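You operate a simulated robot arm through the tools that you are given. There is no shell and no other tool. Be economical: measure what you need, move in short steps, check, and stop when the job is done.

You run a simulated robot arm. Do the job below in one go: nothing can be reset, and whatever is moved stays where it is left.

## Task
Move plug 9 to the black tray, scrub the steel block clean, then stand the card's seal size on it.
Fine: use the green scrubber and put it back. Set down upright: what you pick out, green scrubber. What is to be rubbed or washed off counts as gone when no trace of it is left.

It is judged by the outcome, as a careful person would: the job done as asked, and still so three seconds after it is handed in. It fails if anything else is knocked over, pushed out of place, dropped, spilled or broken. A push-on lid holds only when it is set on centred and level and pressed home; a screw cap is set on level and turned clockwise until tight.

## Robot
A 6-joint arm with a two-finger parallel gripper, fixed in place. Base frame: the origin is at the foot of the arm, x ahead of it, y to its left, z up; the work surface is at about z = 900. Units: mm, degrees, N and s.
With the tool pointing down near the work surface it reaches from about 240 to 640 mm from the base axis. Its first joint turns from -66.0 to 66.0 degrees. Payload 2.7 kg.
The tool frame sits at the grasp point between the pads (the TCP): z along the fingers, y along the line on which they close. The tips reach 23 mm beyond it. The gripper opens to 94 mm. The fingers are 38 mm wide and 10 mm thick; the gripper's body (54 by 96 mm) begins 39 mm behind the TCP.
Orientation is told as [roll, pitch, yaw] about the base's x, y, z axes, in that order, counted from this pose: with the fingers straight down and closing along the base's y, the tool's x points along the base's -x, its y along +y and its z along -z.

## Interface
- The arm moves only by the tool arm_command. Its argument "commands" is text: rows parted by semicolons, each of 7 numbers parted by spaces: the opening, from 0 (shut) to 1 (fully open), then the shift along the tool's x, y, z in units of 100 mm (1.0 is 100 mm), then the turn, a rotation vector about the tool's x, y, z in units of 180 degrees (1.0 is 180 degrees). In form: hand tx ty tz ax ay az; .... A call has 1 to 12 rows; each row is the pose to reach, as a shift and turn from the pose commanded when the call began, along the tool's axes at that moment. A call with a number of a shift or a turn outside -1 to 1 is refused whole. A row lasts 0.2 s, in which the tool goes at most 50 mm and 8.6 degrees; a call with a longer step from one row to the next is refused whole, and so is a gripper value outside its range. Where a pose cannot be reached the arm comes as near as it can. A force on the tool above 40 N (or 10 N above the force at the start of the call, whichever is more), or a blocked arm, ends the call early, and 0.2 s more pass. Each finger travels about 45 mm/s and halts on what it meets, pressing with about 33 N; the grip force reading is that of the motor and also rises with nothing between the fingers. The clock runs only during rows and for 0.2 s after the last one: add rows that repeat a pose to give the fingers time. The reply holds the time, the measured pose of the TCP, the force on the tool along the base axes, the opening and the grip force, in the units named above and with some noise, with the torque about the TCP (base axes, N m) and any sound that the robot's microphone picked up, and new pictures: "show" is both (left out), scene, wrist or none.
- Cameras (640 x 400 px; columns grow to the right, rows downward): "scene" is fixed at [84.1, -453.6, 1389.1]; the picture's right is [0.57, -0.82, 0.00], its down [-0.59, -0.42, -0.69] and it looks along [0.56, 0.40, -0.72] (base axes); focal length 352 px, centre (320, 200). "wrist" rides on the gripper at [86, 16, -74] in the tool frame; the picture's right is [-0.18, 0.98, 0.00], its down [-0.58, -0.11, -0.81] and it looks along [-0.79, -0.15, 0.59] (tool axes); focal length 243 px, centre (320, 200). There is no depth. A picture from a camera that has moved, and an enlarged one, comes with that camera's place and axes in the base frame and with its lens.
- zoom(camera, box): a new picture of the part [left, top, right, bottom] of that camera's present view, enlarged. It takes no simulated time.
- close_job(): hands the job in; it is judged then, once.

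Work in short steps. Places have to be worked out from the pictures, the camera data and where the tool is seen: move nearer, look again, correct. Check each grasp and each placing, and mend what went wrong. You have 120 turns and 200 pictures in all, those below and enlarged ones among them. Open the gripper and draw the arm clear of the work before you hand the job in, unless the task says otherwise; then end with one line.

The tools are called after ">>>" as a command line: name --argument value ..., lists and objects as JSON in quotes. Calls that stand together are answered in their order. arm_command: Moves the arm, as the interface text tells. Its arguments: {"type":"object","properties":{"commands":{"type":"string"},"show":{"type":"string","enum":["both","scene","wrist","none"]}},"required":["commands"]} The other tools are called the same way: zoom (camera, box) takes an enlarged picture of a part of a camera's view; close_job () hands the job in.

At the start:

```text
time_s: 0.0
eef_pos: [294.8, -322.2, 1156.8]
tool_rot: [0.0, 0.0, 0.1]
wrist_force: [-0.1, -0.1, 0.9]
ft_torque: [0.03, -0.01, 0.01]
gripper_width: 94.0
finger_force: 0.0
```

scene: 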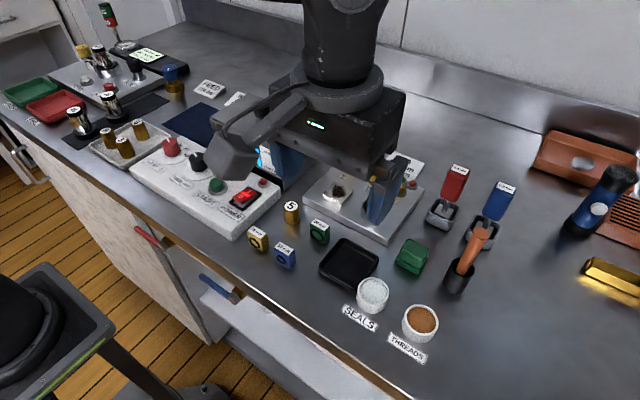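
wrist: 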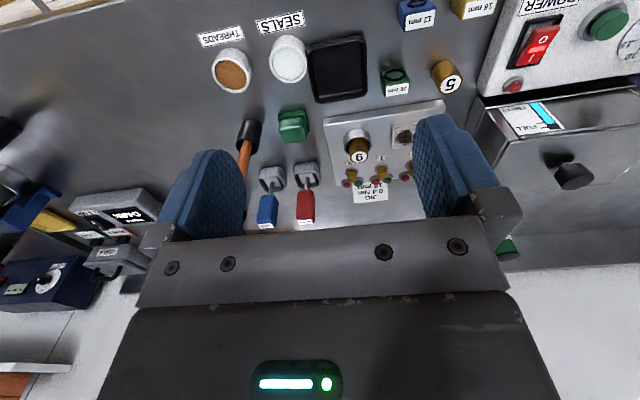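

I start by looking closely at the work area: plug 9 in a fixture, card, seals, scrubber, steel block.

>>> zoom --camera "wrist" --box '[180, 0, 500, 240]'

>>> zoom --camera "scene" --box '[220, 130, 540, 370]'

>>> zoom --camera "scene" --box '[0, 0, 280, 210]'

```text
1.67 times, centred on (340, 120) of wrist
camera zoom: at [208.0, -306.0, 1231.6], right [0.18, 0.98, 0.0], down [0.58, -0.11, 0.81], along [0.79, -0.15, -0.59], focal length 404 px, centre (287, 333)
```

zoom: 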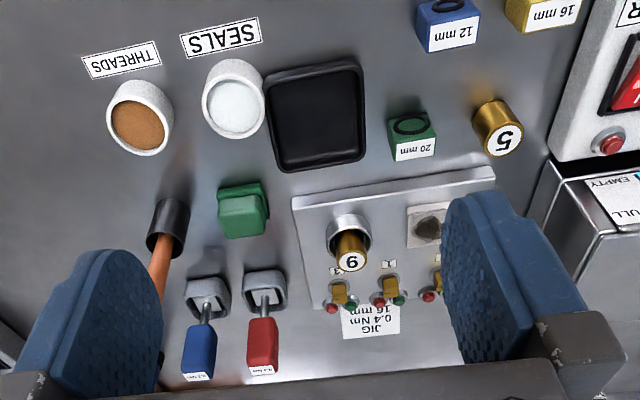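

```text
1.67 times, centred on (380, 250) of scene
camera zoom: at [84.1, -453.6, 1389.1], right [0.57, -0.82, 0.0], down [-0.59, -0.42, -0.69], along [0.56, 0.4, -0.72], focal length 587 px, centre (220, 117)
```

zoom: 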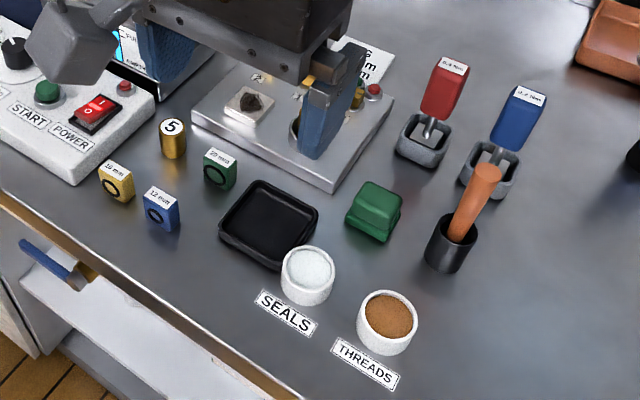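

```text
1.90 times, centred on (140, 105) of scene
camera zoom: at [84.1, -453.6, 1389.1], right [0.57, -0.82, 0.0], down [-0.59, -0.42, -0.69], along [0.56, 0.4, -0.72], focal length 670 px, centre (663, 381)
```

zoom: 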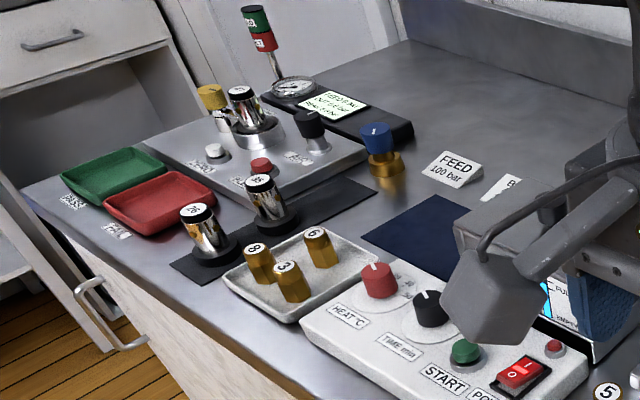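

I zoom in on the labels: plug numbers (6/9 ambiguous by orientation), the card and the seal labels.

>>> zoom --camera "wrist" --box '[330, 95, 430, 205]'

>>> zoom --camera "scene" --box '[90, 90, 190, 170]'

>>> zoom --camera "scene" --box '[230, 190, 350, 280]'

>>> zoom --camera "wrist" --box '[380, 0, 500, 110]'

```text
3.64 times, centred on (380, 150) of wrist
camera zoom: at [208.0, -306.0, 1231.6], right [0.18, 0.98, 0.0], down [0.58, -0.11, 0.81], along [0.79, -0.15, -0.59], focal length 882 px, centre (102, 382)
```

zoom: 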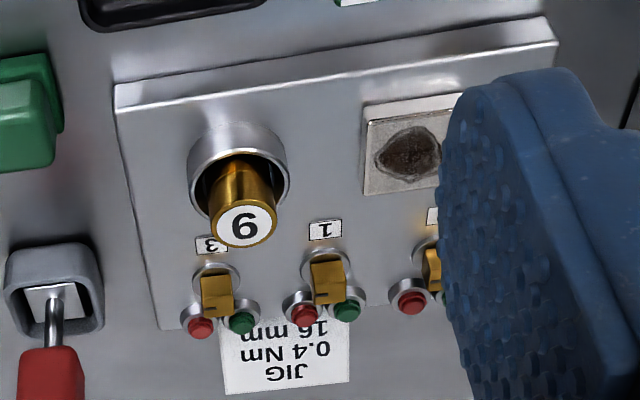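

```text
5.00 times, centred on (140, 130) of scene
camera zoom: at [84.1, -453.6, 1389.1], right [0.57, -0.82, 0.0], down [-0.59, -0.42, -0.69], along [0.56, 0.4, -0.72], focal length 1760 px, centre (1220, 550)
```

zoom: 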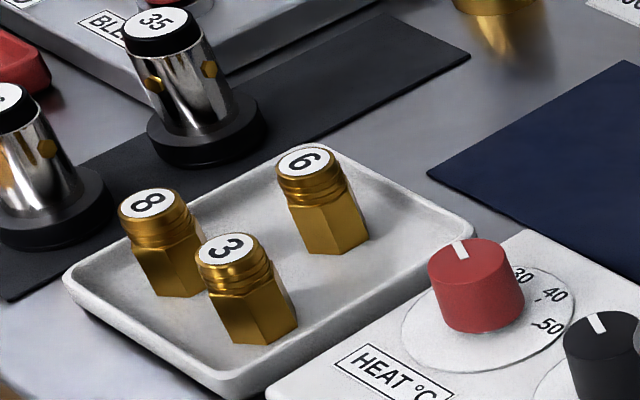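

```text
4.44 times, centred on (290, 235) of scene
camera zoom: at [84.1, -453.6, 1389.1], right [0.57, -0.82, 0.0], down [-0.59, -0.42, -0.69], along [0.56, 0.4, -0.72], focal length 1564 px, centre (453, 44)
```

zoom: 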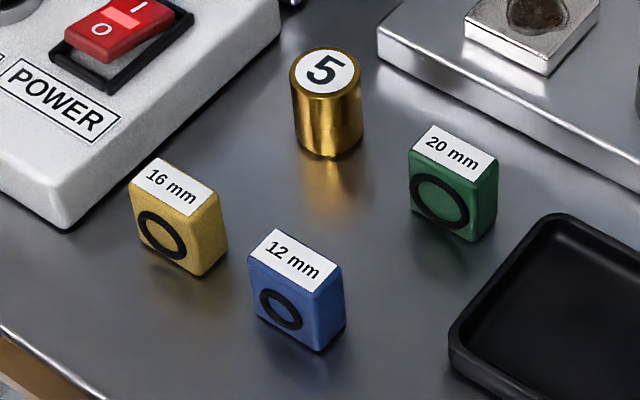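

```text
3.64 times, centred on (440, 55) of wrist
camera zoom: at [208.0, -306.0, 1231.6], right [0.18, 0.98, 0.0], down [0.58, -0.11, 0.81], along [0.79, -0.15, -0.59], focal length 882 px, centre (-116, 727)
```

zoom: 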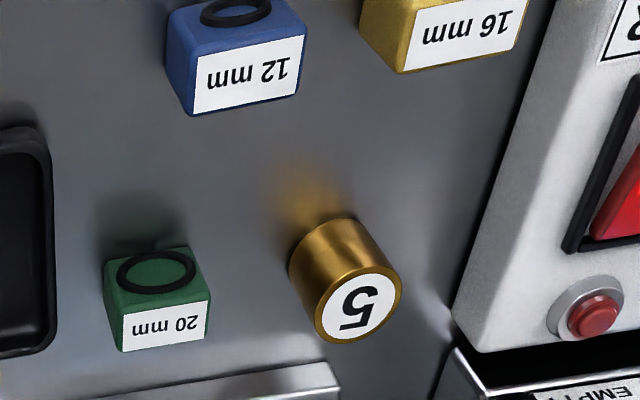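

Zooming further on the ambiguous digits.

>>> zoom --camera "wrist" --box '[342, 130, 378, 170]'

>>> zoom --camera "scene" --box '[110, 110, 160, 145]'

```text
10.00 times, centred on (360, 150) of wrist
camera zoom: at [208.0, -306.0, 1231.6], right [0.18, 0.98, 0.0], down [0.58, -0.11, 0.81], along [0.79, -0.15, -0.59], focal length 2426 px, centre (-80, 700)
```

zoom: 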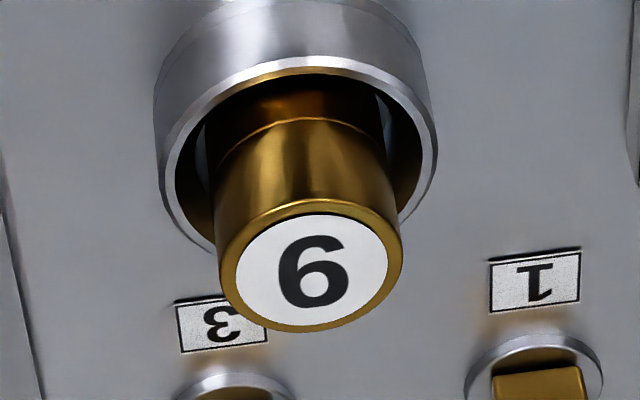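

```text
11.43 times, centred on (135, 128) of scene
camera zoom: at [84.1, -453.6, 1389.1], right [0.57, -0.82, 0.0], down [-0.59, -0.42, -0.69], along [0.56, 0.4, -0.72], focal length 4023 px, centre (2434, 1029)
```

zoom: 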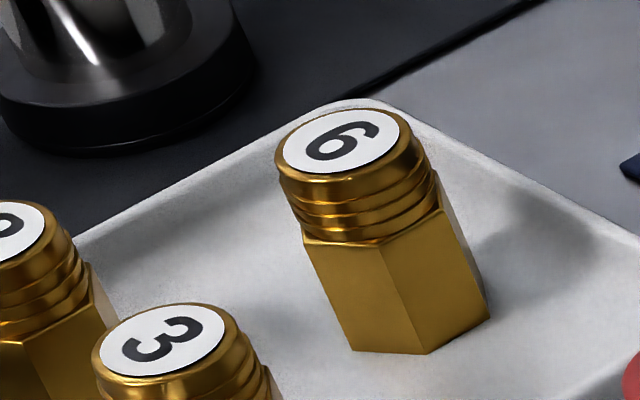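

The jig plug reads 9 (its label is aligned with the upside-down jig labels), and the card says 16 mm → yellow seal. I shift the arm left and up so both cameras get a second, unblocked view.

>>> arm_command --commands "1 0 0.4 -0.1 0 0 0; 1 0 0.8 -0.2 0 0 0; 1 0 1.0 -0.3 0 0 0;1 0 1.0 -0.3 0 0 0"

```text
time_s: 1.0
eef_pos: [295.5, -223.0, 1189.0]
tool_rot: [0.0, 0.0, 0.0]
wrist_force: [-0.3, 0.6, 0.7]
ft_torque: [-0.04, 0.01, 0.0]
gripper_width: 94.1
finger_force: 0.1
camera wrist: at [208.6, -207.6, 1262.6], right [0.18, 0.98, 0.0], down [0.58, -0.11, 0.81], along [0.79, -0.15, -0.59], focal length 243 px, centre (320, 200)
```

scene: 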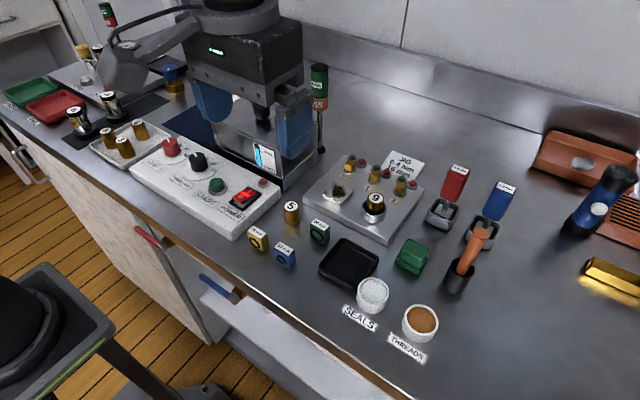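
wrist: 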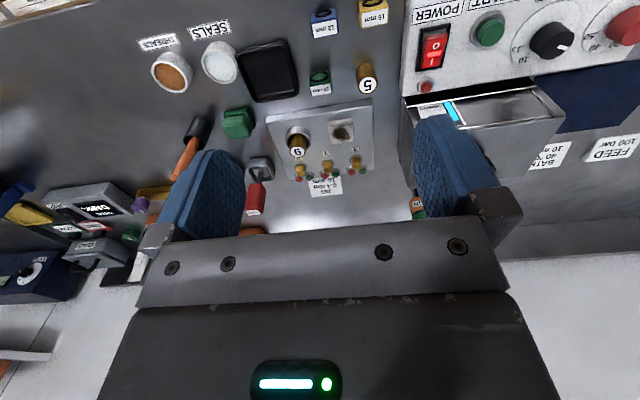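

Now zoom on the jig in the scene view, on other cards, and in the wrist view.

>>> zoom --camera "scene" --box '[290, 140, 450, 240]'

>>> zoom --camera "scene" --box '[310, 210, 470, 330]'

>>> zoom --camera "wrist" --box '[210, 20, 400, 210]'

```text
4.00 times, centred on (370, 190) of scene
camera zoom: at [84.1, -453.6, 1389.1], right [0.57, -0.82, 0.0], down [-0.59, -0.42, -0.69], along [0.56, 0.4, -0.72], focal length 1408 px, centre (120, 240)
```

zoom: 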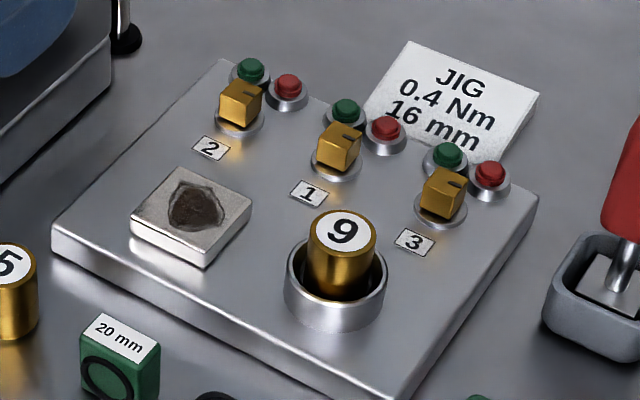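

```text
3.33 times, centred on (390, 270) of scene
camera zoom: at [84.1, -453.6, 1389.1], right [0.57, -0.82, 0.0], down [-0.59, -0.42, -0.69], along [0.56, 0.4, -0.72], focal length 1173 px, centre (87, -33)
```

zoom: 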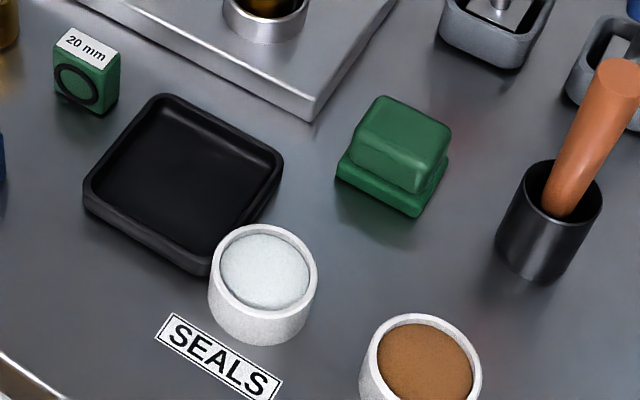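

```text
2.11 times, centred on (305, 115) of wrist
camera zoom: at [208.6, -207.6, 1262.6], right [0.18, 0.98, 0.0], down [0.58, -0.11, 0.81], along [0.79, -0.15, -0.59], focal length 511 px, centre (352, 379)
```

zoom: 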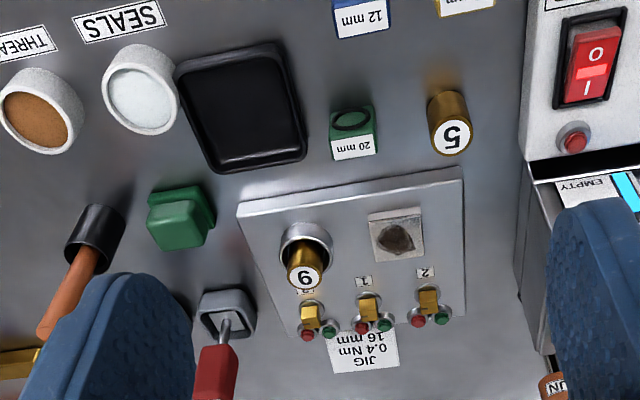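

Card and plug 9 are confirmed upright. Triangulation puts plug 9's top near (465, -294, 970), about 29 mm in diameter; the black tray is centred near (365, -311). I move above the plug.

>>> arm_command --commands "0.65 -0.3 -0.1 0.2 0 0 0; 0.65 -0.6 -0.25 0.4 0 0 0; 0.65 -0.85 -0.4 0.7 0 0 0; 0.65 -0.85 -0.4 0.7 0 0 0" --show "none"

>>> arm_command --commands "0.65 -0.3 -0.1 0.2 0 0 0; 0.65 -0.6 -0.2 0.45 0 0 0; 0.65 -0.84 -0.31 0.7 0 0 0; 0.65 -0.84 -0.31 0.7 0 0 0; 0.65 -0.84 -0.31 0.7 0 0 0"

```text
time_s: 2.0
eef_pos: [379.9, -260.5, 1120.3]
tool_rot: [-0.1, -0.1, 0.0]
wrist_force: [-1.1, 0.1, 0.4]
ft_torque: [-0.01, -0.03, -0.02]
gripper_width: 61.2
finger_force: 0.2
```

```text
time_s: 3.2
eef_pos: [467.1, -292.8, 1047.4]
tool_rot: [-0.1, -0.1, 0.0]
wrist_force: [-0.4, -0.2, -0.7]
ft_torque: [0.0, 0.0, 0.0]
gripper_width: 61.2
finger_force: 0.1
camera wrist: at [378.7, -277.4, 1122.0], right [0.18, 0.98, 0.0], down [0.58, -0.11, 0.81], along [0.79, -0.15, -0.59], focal length 243 px, centre (320, 200)
```

scene: 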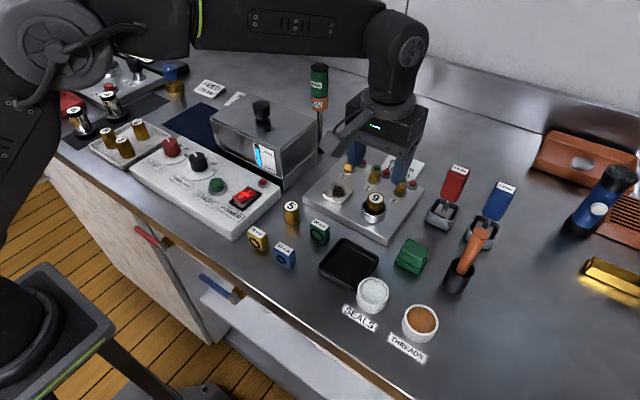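
wrist: 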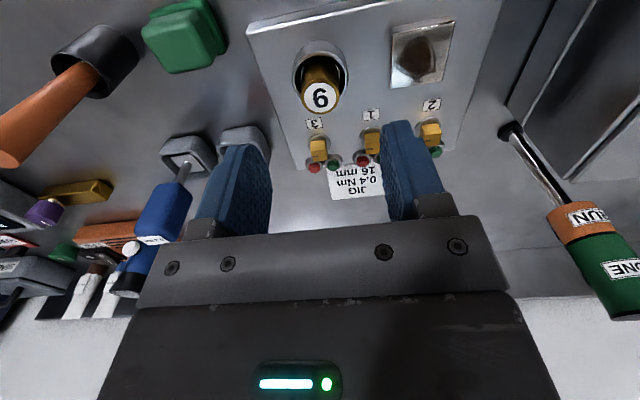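

Plug top now measures (467, -294), nearly under the TCP. I go down to a grasp at z≈975, checking once on the way.

>>> arm_command --commands "0.65 0 -0.01 0.2 0 0 0; 0.65 0 -0.01 0.4 0 0 0; 0.65 0 -0.01 0.55 0 0 0; 0.65 0 -0.01 0.55 0 0 0"

```text
time_s: 4.2
eef_pos: [465.8, -292.2, 992.7]
tool_rot: [0.0, 0.0, -0.1]
wrist_force: [-1.0, 0.1, -0.8]
ft_torque: [-0.02, 0.02, 0.0]
gripper_width: 61.2
finger_force: 0.1
camera wrist: at [378.8, -277.8, 1066.8], right [0.18, 0.98, 0.0], down [0.58, -0.11, 0.81], along [0.79, -0.15, -0.59], focal length 243 px, centre (320, 200)
```

scene: 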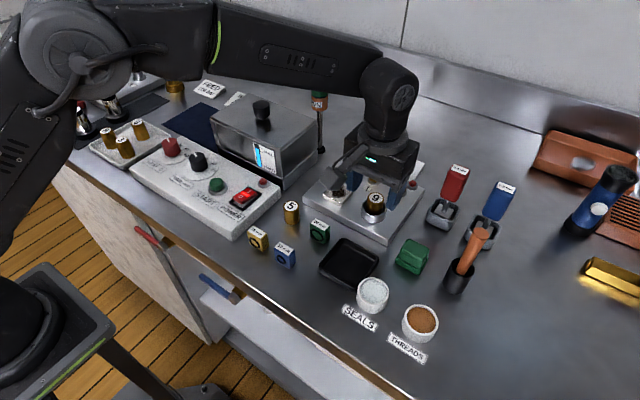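
wrist: 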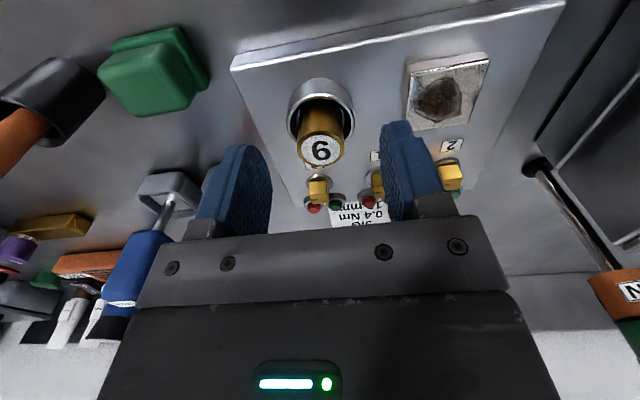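

Alignment still good. Down to z≈975, then close.

>>> arm_command --commands "0.65 -0.005 -0.01 0.1 0 0 0; 0.65 -0.005 -0.01 0.19 0 0 0; 0.65 -0.005 -0.01 0.19 0 0 0" --show "wrist"

>>> zoom --camera "scene" --box '[310, 130, 430, 230]'

```text
time_s: 5.0
eef_pos: [465.3, -295.8, 973.7]
tool_rot: [0.0, 0.0, 0.0]
wrist_force: [0.7, 0.0, 0.3]
ft_torque: [-0.01, 0.0, 0.02]
gripper_width: 61.0
finger_force: 0.1
camera wrist: at [377.7, -278.9, 1047.8], right [0.18, 0.98, 0.0], down [0.58, -0.11, 0.81], along [0.79, -0.15, -0.59], focal length 243 px, centre (320, 200)
```

wrist: 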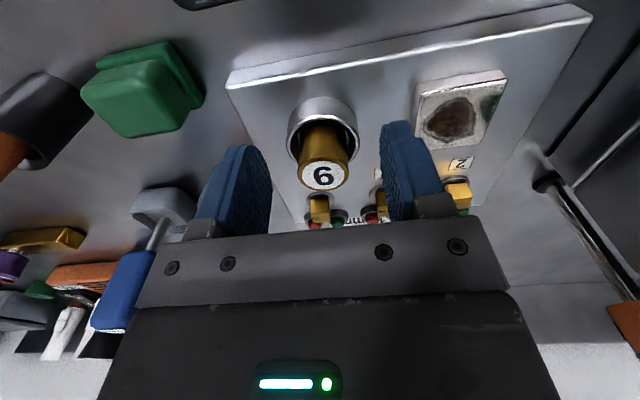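

```text
4.00 times, centred on (370, 180) of scene
camera zoom: at [84.1, -453.6, 1389.1], right [0.57, -0.82, 0.0], down [-0.59, -0.42, -0.69], along [0.56, 0.4, -0.72], focal length 1408 px, centre (120, 280)
```

zoom: 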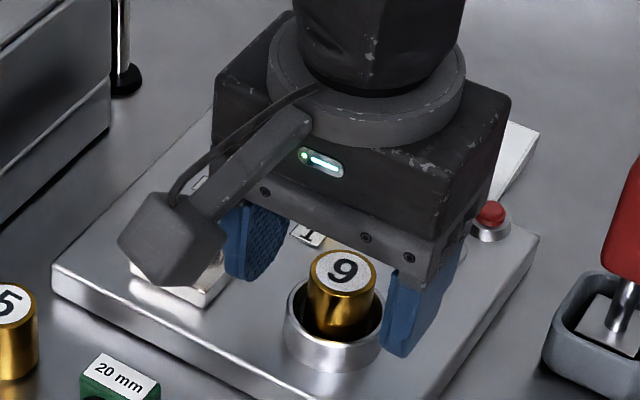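

Plug is centred between the pads. Closing, then a small test lift.

>>> arm_command --commands "0.2 0 0 0 0 0 0; 0.2 0 0 0 0 0 0; 0.15 0 0 0 0 0 0; 0.15 0 0 0 0 0 0; 0.15 0 0 0 0 0 0" --show "none"

>>> arm_command --commands "0.15 0 0 -0.05 0 0 0; 0.15 0 0 -0.1 0 0 0; 0.15 0 0 -0.1 0 0 0"

```text
time_s: 6.2
eef_pos: [464.7, -293.9, 973.7]
tool_rot: [0.0, -0.1, 0.0]
wrist_force: [-0.6, 0.5, 0.1]
ft_torque: [-0.01, 0.01, 0.0]
gripper_width: 26.8
finger_force: 33.0
```

```text
time_s: 7.0
eef_pos: [465.7, -293.8, 984.1]
tool_rot: [-0.1, -0.1, 0.0]
wrist_force: [-0.7, 0.4, -1.7]
ft_torque: [-0.02, 0.04, -0.02]
gripper_width: 26.6
finger_force: 32.8
camera wrist: at [378.2, -277.7, 1058.4], right [0.18, 0.98, 0.0], down [0.58, -0.11, 0.81], along [0.79, -0.15, -0.59], focal length 243 px, centre (320, 200)
```

scene: 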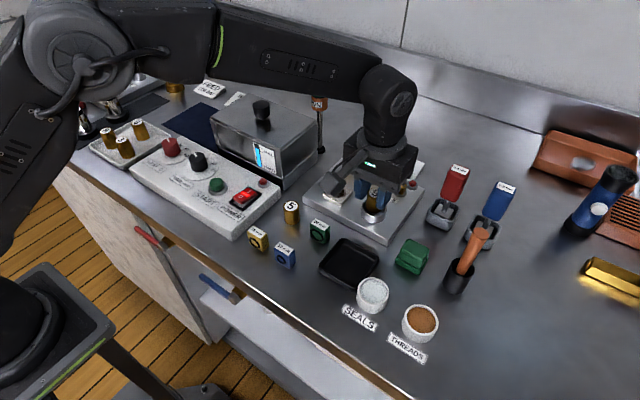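
wrist: 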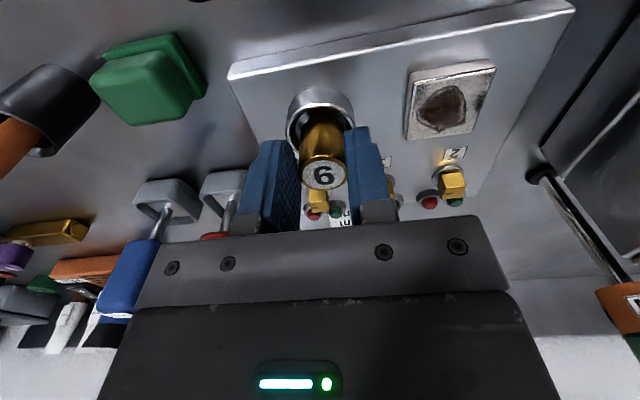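

The plug lifts freely. I raise it 70 mm and check its length and uprightness.

>>> arm_command --commands "0.15 0 0 -0.3 0 0 0; 0.15 0 0 -0.6 0 0 0; 0.15 0 0 -0.7 0 0 0; 0.15 0 0 -0.7 0 0 0" --show "wrist"

>>> zoom --camera "scene" --box '[310, 120, 450, 240]'

```text
time_s: 8.0
eef_pos: [461.7, -292.5, 1052.9]
tool_rot: [0.0, 0.0, 0.0]
wrist_force: [0.3, -0.5, -1.6]
ft_torque: [0.0, -0.01, 0.02]
gripper_width: 27.1
finger_force: 32.5
camera wrist: at [375.5, -277.2, 1126.7], right [0.18, 0.98, 0.0], down [0.58, -0.11, 0.81], along [0.79, -0.15, -0.59], focal length 243 px, centre (320, 200)
```

wrist: 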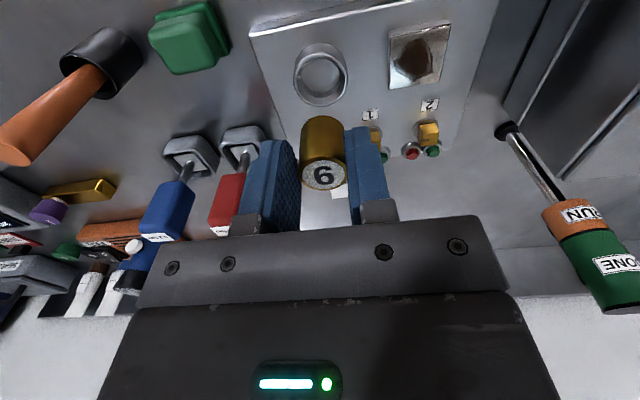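

```text
3.33 times, centred on (380, 180) of scene
camera zoom: at [84.2, -453.6, 1389.1], right [0.57, -0.82, 0.0], down [-0.59, -0.42, -0.69], along [0.56, 0.4, -0.72], focal length 1173 px, centre (120, 267)
```

zoom: 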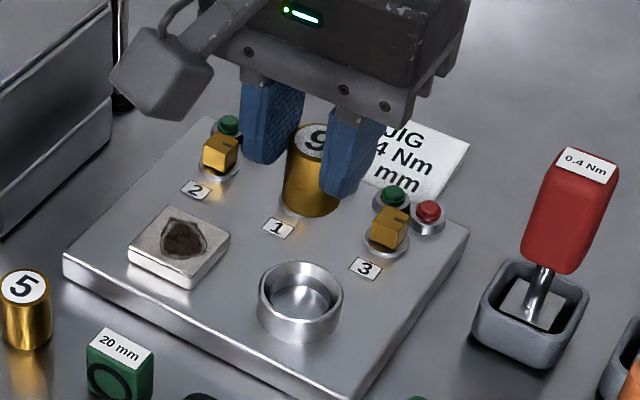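

Plug upright, bottom about 43 mm below TCP; cup empty. Carry it over the black tray at (365, -311).

>>> arm_command --commands "0.15 0.35 -0.06 0 0 0 0; 0.15 0.7 -0.13 0.1 0 0 0; 0.15 0.975 -0.185 0.3 0 0 0; 0.15 0.975 -0.185 0.5 0 0 0; 0.15 0.975 -0.185 0.5 0 0 0"

>>> zoom --camera "scene" --box '[270, 180, 430, 310]'

```text
time_s: 9.2
eef_pos: [366.9, -314.1, 1003.9]
tool_rot: [0.0, 0.0, 0.0]
wrist_force: [-0.5, 0.7, -1.5]
ft_torque: [-0.03, 0.0, 0.0]
gripper_width: 26.5
finger_force: 32.9
camera wrist: at [279.4, -298.1, 1077.6], right [0.18, 0.98, 0.0], down [0.58, -0.11, 0.81], along [0.79, -0.15, -0.59], focal length 243 px, centre (320, 200)
```

scene: 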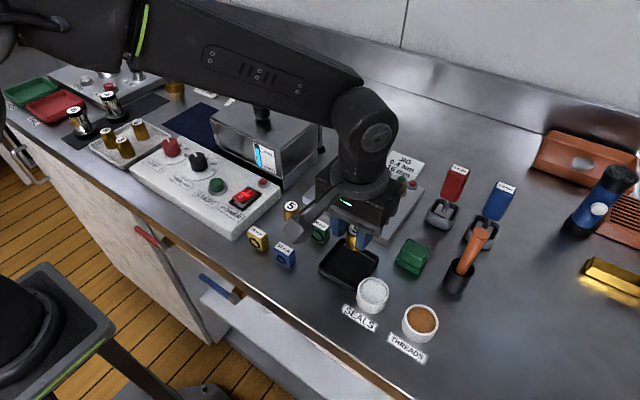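
wrist: 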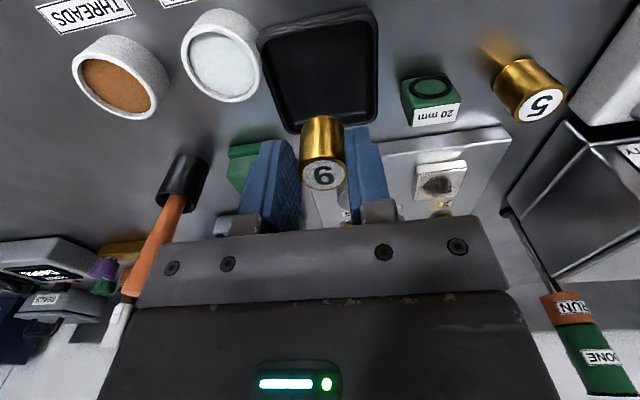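

```text
3.08 times, centred on (350, 245) of scene
camera zoom: at [84.1, -453.7, 1389.1], right [0.57, -0.82, 0.0], down [-0.59, -0.42, -0.69], along [0.56, 0.4, -0.72], focal length 1083 px, centre (228, 62)
```

zoom: 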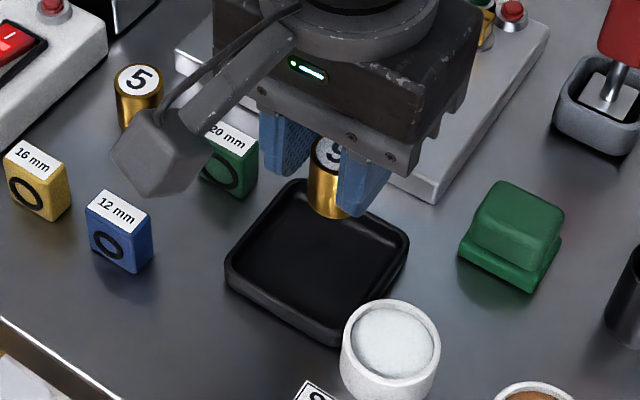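

Tray centre re-measures to about (362, -311). Small correction and descend to just above the floor.

>>> arm_command --commands "0.15 0.04 0.03 0.2 0 0 0; 0.15 0.04 0.03 0.4 0 0 0; 0.15 0.04 0.03 0.48 0 0 0; 0.15 0.04 0.03 0.48 0 0 0" --show "none"

>>> zoom --camera "scene" --box '[290, 200, 410, 310]'

```text
time_s: 10.2
eef_pos: [362.0, -309.5, 956.5]
tool_rot: [0.0, -0.1, 0.0]
wrist_force: [0.1, 0.3, -1.1]
ft_torque: [0.01, 0.03, -0.01]
gripper_width: 27.0
finger_force: 32.8
```

```text
3.64 times, centred on (350, 255) of scene
camera zoom: at [84.2, -453.7, 1389.1], right [0.57, -0.82, 0.0], down [-0.59, -0.42, -0.69], along [0.56, 0.4, -0.72], focal length 1280 px, centre (211, 0)
```

zoom: 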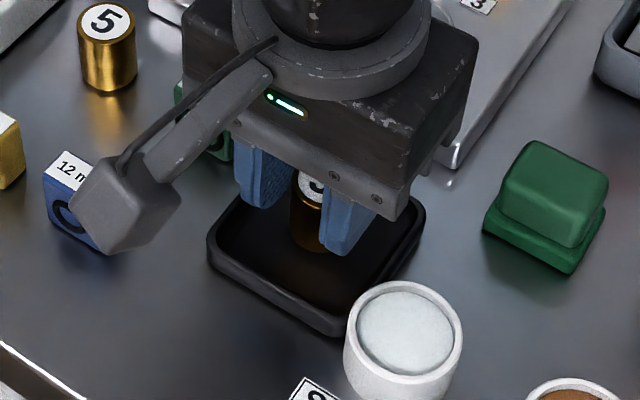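

Centred in the tray. Lower in small steps, watching the force.

>>> arm_command --commands "0.15 0 0 0.03 0 0 0; 0.15 0 0 0.06 0 0 0; 0.15 0 0 0.08 0 0 0; 0.15 0 0 0.08 0 0 0" --show "none"

```text
time_s: 11.2
eef_pos: [363.1, -311.0, 950.0]
tool_rot: [-0.2, -0.4, 0.0]
wrist_force: [1.9, -7.1, 22.2]
ft_torque: [-0.3, -0.39, -0.09]
gripper_width: 26.6
finger_force: 32.9
```

Contact at z≈950. Ease up 1 mm and open.

>>> arm_command --commands "0.15 0 0 -0.015 0 0 0; 0.25 0 0 -0.02 0 0 0; 0.32 0 0 -0.02 0 0 0; 0.45 0 0 -0.02 0 0 0; 0.5 0 0 -0.02 0 0 0; 0.5 0 0 -0.02 0 0 0"

```text
time_s: 12.6
eef_pos: [363.3, -310.2, 950.1]
tool_rot: [0.0, 0.0, 0.0]
wrist_force: [-0.2, 0.8, 0.7]
ft_torque: [-0.04, -0.01, -0.02]
gripper_width: 47.0
finger_force: 0.0
camera wrist: at [275.5, -294.1, 1023.8], right [0.18, 0.98, 0.0], down [0.58, -0.11, 0.81], along [0.79, -0.15, -0.59], focal length 243 px, centre (320, 200)
```

scene: 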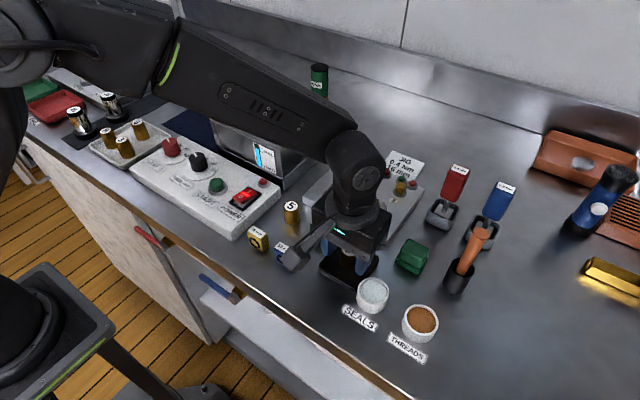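
wrist: 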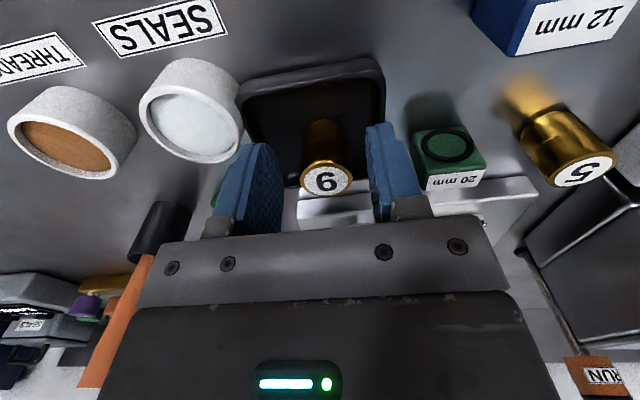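

Plug 9 stands upright in the tray. Retreat straight up, then go toward the green scrubber.

>>> arm_command --commands "0.5 0 0 -0.3 0 0 0; 0.5 0 0 -0.65 0 0 0; 0.8 0 0 -1 0 0 0; 0.8 -0.1 -0.4 -1 0 0 0; 0.8 -0.25 -0.77 -1 0 0 0; 0.8 -0.25 -0.77 -1 0 0 0"

>>> zoom --camera "scene" --box '[310, 210, 470, 330]'

```text
time_s: 14.0
eef_pos: [387.0, -387.2, 1049.4]
tool_rot: [-0.1, 0.0, 0.0]
wrist_force: [0.2, -0.2, 0.2]
ft_torque: [0.0, 0.01, -0.03]
gripper_width: 75.3
finger_force: 0.0
camera wrist: at [301.4, -371.2, 1124.3], right [0.18, 0.98, 0.0], down [0.58, -0.11, 0.81], along [0.79, -0.15, -0.59], focal length 243 px, centre (320, 200)
```

scene: 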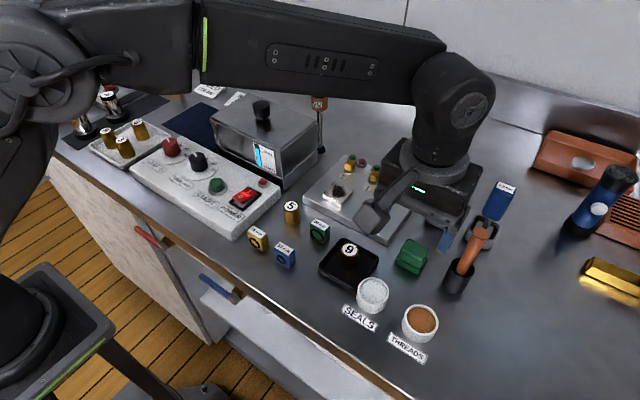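
wrist: 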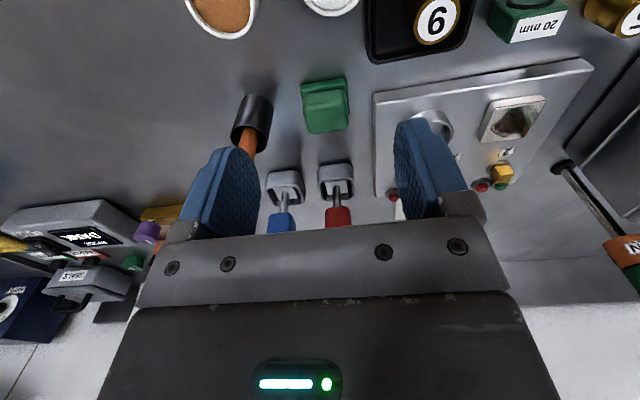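

```text
3.33 times, centred on (390, 270) of scene
camera zoom: at [84.1, -453.7, 1389.1], right [0.57, -0.82, 0.0], down [-0.59, -0.42, -0.69], along [0.56, 0.4, -0.72], focal length 1173 px, centre (87, -33)
```

zoom: 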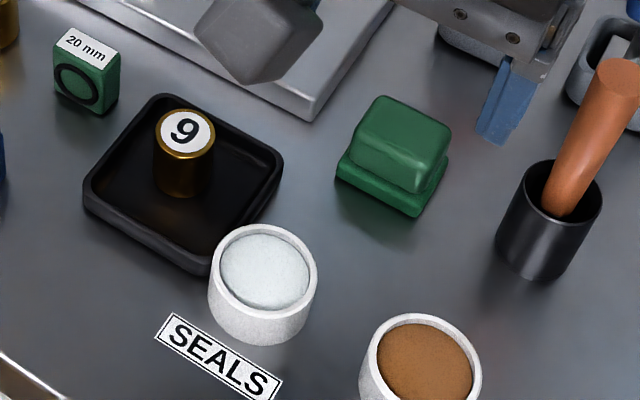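

Plug 9 is fine. Zoom on the scrubber from the wrist.

>>> zoom --camera "wrist" --box '[285, 60, 365, 150]'

>>> zoom --camera "scene" --box '[385, 225, 445, 285]'

```text
4.44 times, centred on (325, 105) of wrist
camera zoom: at [301.4, -371.2, 1124.3], right [0.18, 0.98, 0.0], down [0.58, -0.11, 0.81], along [0.79, -0.15, -0.59], focal length 1078 px, centre (298, 622)
```

zoom: 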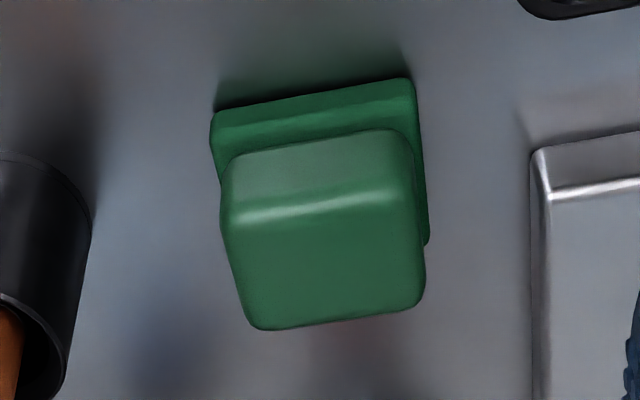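

```text
6.67 times, centred on (415, 255) of scene
camera zoom: at [84.1, -453.7, 1389.1], right [0.57, -0.82, 0.0], down [-0.59, -0.42, -0.69], along [0.56, 0.4, -0.72], focal length 2347 px, centre (-313, -167)
```

zoom: 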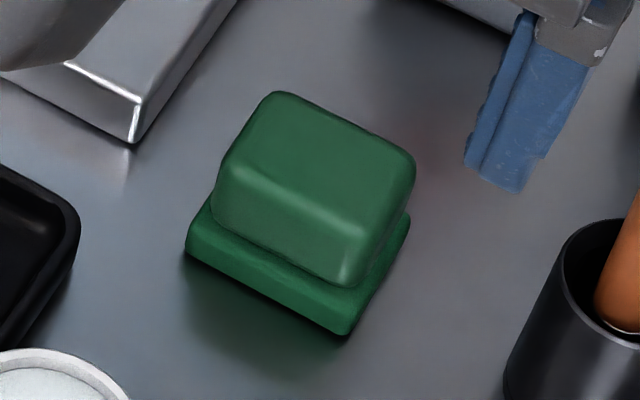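

Scrubber measured: centre about (436, -389), base 42×37 mm, handle about 35 mm wide in y, top z≈935. I move above it with 52 mm opening and inspect clearance to the brush handle and plate.

>>> arm_command --commands "0.56 -0.25 0 0.1 0 0 0; 0.56 -0.49 0 0.3 0 0 0; 0.56 -0.49 0 0.6 0 0 0; 0.56 -0.49 0 0.6 0 0 0"

>>> zoom --camera "scene" --box '[360, 160, 520, 300]'

```text
time_s: 15.0
eef_pos: [438.2, -387.1, 988.9]
tool_rot: [0.0, 0.1, 0.0]
wrist_force: [-0.9, -0.1, 0.1]
ft_torque: [0.0, 0.01, -0.02]
gripper_width: 52.7
finger_force: 0.1
camera wrist: at [350.8, -372.2, 1064.0], right [0.18, 0.98, 0.0], down [0.58, -0.11, 0.81], along [0.79, -0.15, -0.59], focal length 243 px, centre (320, 200)
```

scene: 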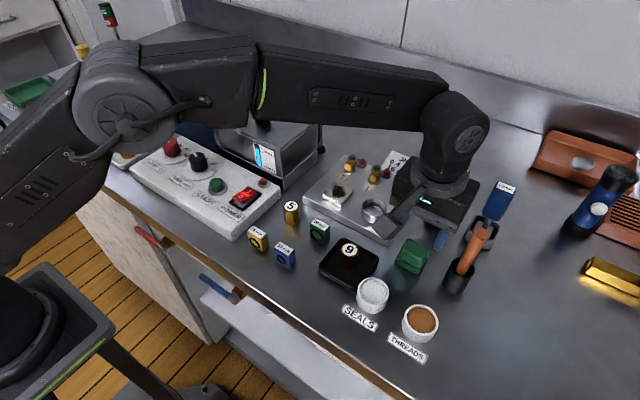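
wrist: 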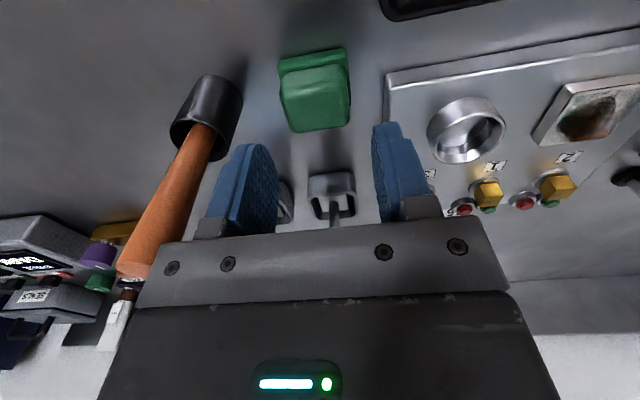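

```text
2.86 times, centred on (440, 230) of scene
camera zoom: at [84.2, -453.6, 1389.1], right [0.57, -0.82, 0.0], down [-0.59, -0.42, -0.69], along [0.56, 0.4, -0.72], focal length 1006 px, centre (-23, 114)
```

zoom: 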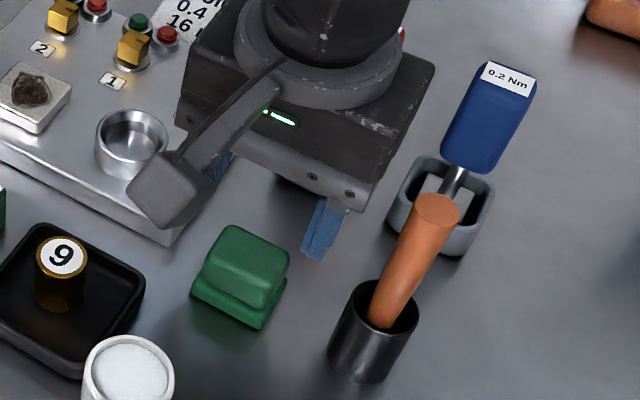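

Clearance to the brush handle looks about 17 mm; OK. Descend to z≈952 and look.

>>> arm_command --commands "0.56 0.03 -0.02 0.18 0 0 0; 0.56 0.03 -0.02 0.37 0 0 0; 0.56 0.03 -0.02 0.37 0 0 0" --show "wrist"

>>> zoom --camera "scene" --box '[360, 180, 500, 300]'

```text
time_s: 15.8
eef_pos: [434.7, -389.4, 952.2]
tool_rot: [-0.1, -0.1, 0.0]
wrist_force: [-0.5, 0.0, 0.4]
ft_torque: [-0.04, -0.04, 0.02]
gripper_width: 52.7
finger_force: 0.1
camera wrist: at [347.4, -373.5, 1027.5], right [0.18, 0.98, 0.0], down [0.58, -0.11, 0.81], along [0.79, -0.15, -0.59], focal length 243 px, centre (320, 200)
```

wrist: 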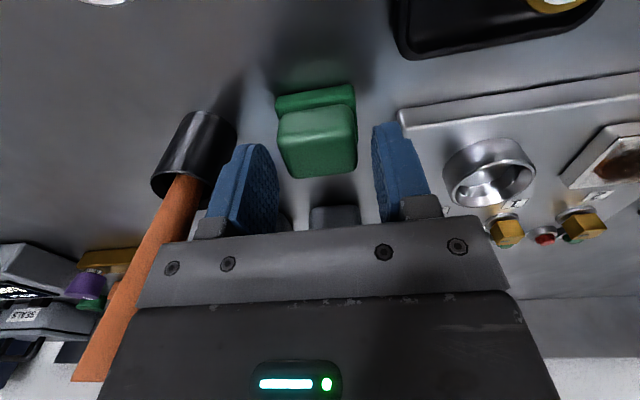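

```text
3.33 times, centred on (430, 240) of scene
camera zoom: at [84.1, -453.6, 1389.1], right [0.57, -0.82, 0.0], down [-0.59, -0.42, -0.69], along [0.56, 0.4, -0.72], focal length 1173 px, centre (-47, 67)
```

zoom: 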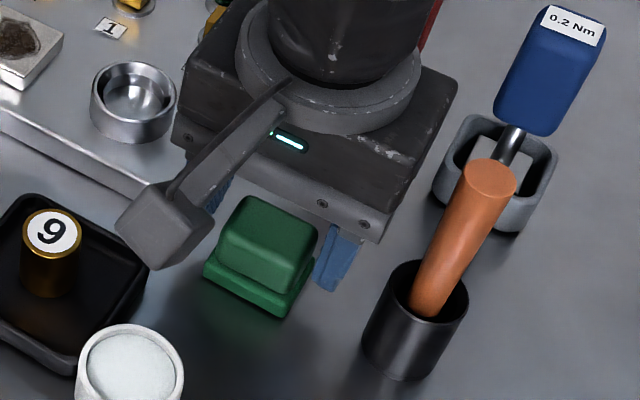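

Handle is between the pads with room. Lower to z≈937, then close.

>>> arm_command --commands "0.56 0 0.0 0.08 0 0 0; 0.56 0 0 0.15 0 0 0; 0.56 0 0 0.15 0 0 0" --show "wrist"

>>> arm_command --commands "0.4 0 0 0 0 0 0; 0.25 0 0 0 0 0 0; 0.25 0 0 0 0 0 0; 0.25 0 0 0 0 0 0" --show "wrist"

```text
time_s: 16.6
eef_pos: [433.5, -388.8, 938.6]
tool_rot: [0.0, -0.1, 0.0]
wrist_force: [-0.9, 0.4, 0.2]
ft_torque: [-0.05, 0.01, 0.01]
gripper_width: 52.4
finger_force: 0.0
camera wrist: at [346.4, -373.1, 1011.9], right [0.18, 0.98, 0.0], down [0.58, -0.11, 0.81], along [0.79, -0.15, -0.59], focal length 243 px, centre (320, 200)
```

wrist: 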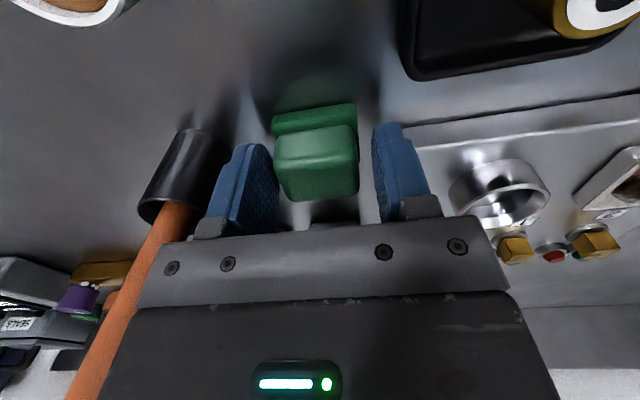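

```text
time_s: 17.6
eef_pos: [433.9, -388.5, 936.9]
tool_rot: [0.0, 0.0, 0.0]
wrist_force: [0.1, -0.5, 0.6]
ft_torque: [-0.04, -0.01, -0.02]
gripper_width: 38.9
finger_force: 32.7
camera wrist: at [346.4, -373.1, 1012.0], right [0.18, 0.98, 0.0], down [0.58, -0.11, 0.81], along [0.79, -0.15, -0.59], focal length 243 px, centre (320, 200)
```

wrist: 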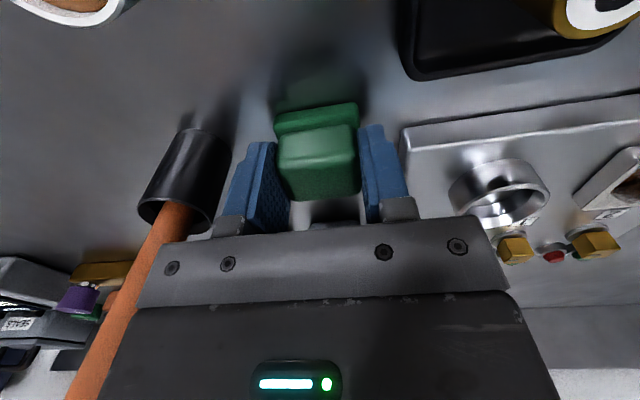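

Scrubber gripped (38.9 mm) at (434, -388.6, 937) – remember this for putting back. Lift straight up, then carry toward the block at about (470, -216), top z≈936.

>>> arm_command --commands "0.25 0 0 -0.2 0 0 0; 0.25 0 0 -0.5 0 0 0; 0.25 0 0 -0.9 0 0 0; 0.25 0 0.3 -1 0 0 0; 0.25 -0.1 0.65 -1 0 0 0; 0.25 -0.2 0.95 -1 0 0 0; 0.25 -0.2 0.95 -1 0 0 0"

>>> arm_command --commands "0.25 -0.1 0.4 0 0 0 0; 0.25 -0.16 0.76 0.1 0 0 0; 0.25 -0.16 0.76 0.3 0 0 0; 0.25 -0.16 0.76 0.3 0 0 0"

>>> zoom --camera "scene" --box '[280, 120, 440, 240]'

```text
time_s: 19.2
eef_pos: [454.3, -297.0, 1036.1]
tool_rot: [0.0, 0.0, -0.1]
wrist_force: [1.1, -0.4, -0.9]
ft_torque: [0.01, -0.02, -0.02]
gripper_width: 39.2
finger_force: 32.9
camera wrist: at [366.4, -279.5, 1111.0], right [0.18, 0.98, 0.0], down [0.58, -0.11, 0.81], along [0.79, -0.15, -0.59], focal length 243 px, centre (320, 200)
```

scene: 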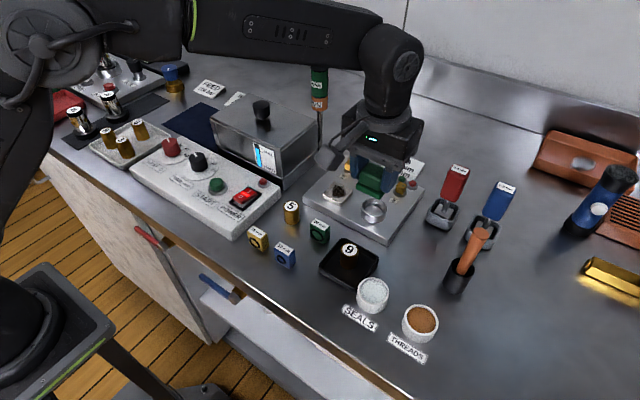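
wrist: 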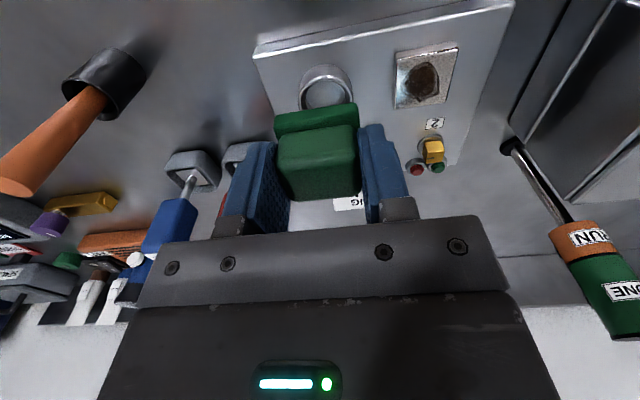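

```text
time_s: 20.2
eef_pos: [470.6, -221.2, 1006.0]
tool_rot: [-0.1, 0.0, 0.0]
wrist_force: [-0.7, -0.4, -0.7]
ft_torque: [0.02, 0.03, -0.02]
gripper_width: 39.0
finger_force: 33.1
camera wrist: at [383.0, -205.1, 1080.8], right [0.18, 0.98, 0.0], down [0.58, -0.11, 0.81], along [0.79, -0.15, -0.59], focal length 243 px, centre (320, 200)
```

scene: 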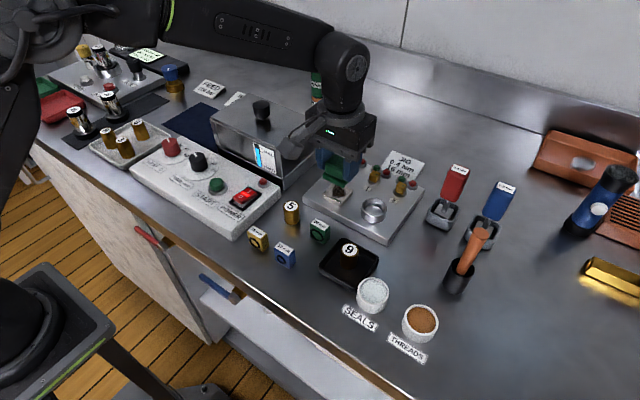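
wrist: 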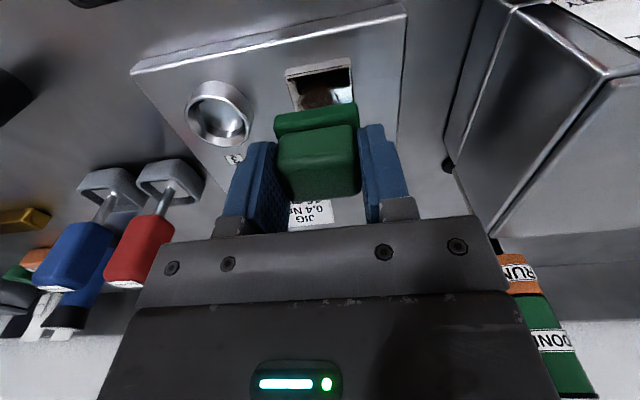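

```text
3.33 times, centred on (360, 180) of scene
camera zoom: at [84.2, -453.6, 1389.1], right [0.57, -0.82, 0.0], down [-0.59, -0.42, -0.69], along [0.56, 0.4, -0.72], focal length 1173 px, centre (187, 267)
```

zoom: 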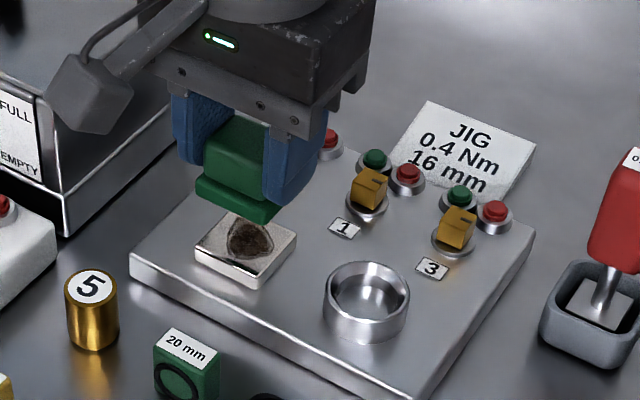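

Block centre refined to (469, -217). Lower the scrubber toward it.

>>> arm_command --commands "0.25 0.015 0.04 0.15 0 0 0; 0.25 0.015 0.04 0.25 0 0 0; 0.25 0.015 0.04 0.28 0 0 0; 0.25 0.015 0.04 0.31 0 0 0; 0.25 0.015 0.04 0.31 0 0 0" --show "scene"

>>> zoom --camera "scene" --box '[280, 120, 440, 240]'

```text
time_s: 21.4
eef_pos: [468.5, -214.6, 975.4]
tool_rot: [0.0, 0.0, 0.0]
wrist_force: [0.0, 0.2, -0.3]
ft_torque: [-0.01, -0.02, 0.0]
gripper_width: 39.2
finger_force: 32.3
```

scene: 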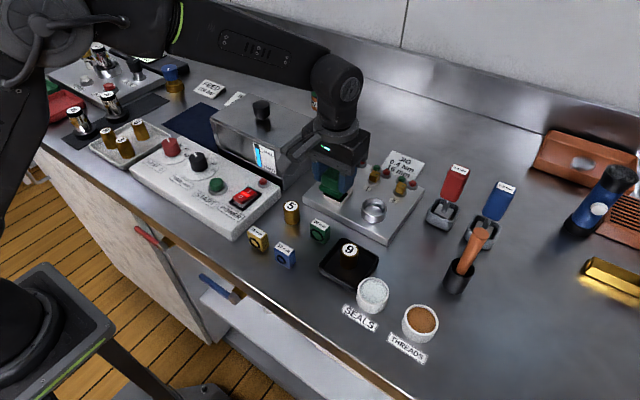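

```text
3.33 times, centred on (360, 180) of scene
camera zoom: at [84.1, -453.6, 1389.1], right [0.57, -0.82, 0.0], down [-0.59, -0.42, -0.69], along [0.56, 0.4, -0.72], focal length 1173 px, centre (187, 267)
```

zoom: 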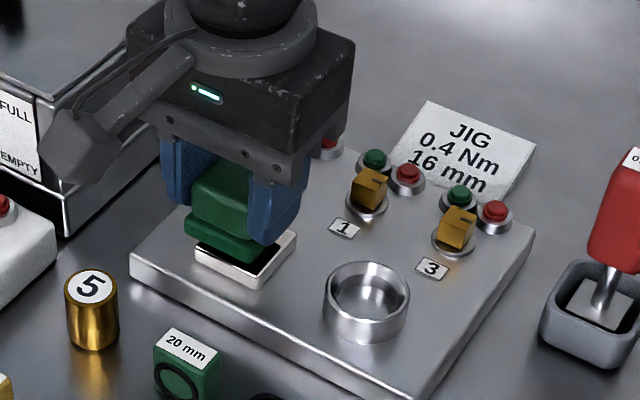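

Still just above. Creep down to feel contact.

>>> arm_command --commands "0.25 0 -0.01 0.02 0 0 0; 0.25 0 -0.01 0.03 0 0 0; 0.25 0 -0.01 0.04 0 0 0; 0.25 0 -0.01 0.04 0 0 0" --show "none"

```text
time_s: 22.4
eef_pos: [469.6, -215.7, 972.6]
tool_rot: [0.0, 0.0, 0.0]
wrist_force: [0.1, 0.4, -0.3]
ft_torque: [-0.01, 0.0, -0.01]
gripper_width: 39.3
finger_force: 33.1
```

>>> arm_command --commands "0.25 0 -0.01 0.01 0 0 0; 0.25 0 -0.01 0.02 0 0 0; 0.25 0 -0.01 0.03 0 0 0; 0.25 0 -0.01 0.03 0 0 0" --show "none"

```text
time_s: 23.4
eef_pos: [469.4, -217.4, 970.3]
tool_rot: [-0.2, -0.1, 0.0]
wrist_force: [-2.2, 0.0, 7.0]
ft_torque: [0.03, 0.07, 0.01]
gripper_width: 38.8
finger_force: 33.0
```

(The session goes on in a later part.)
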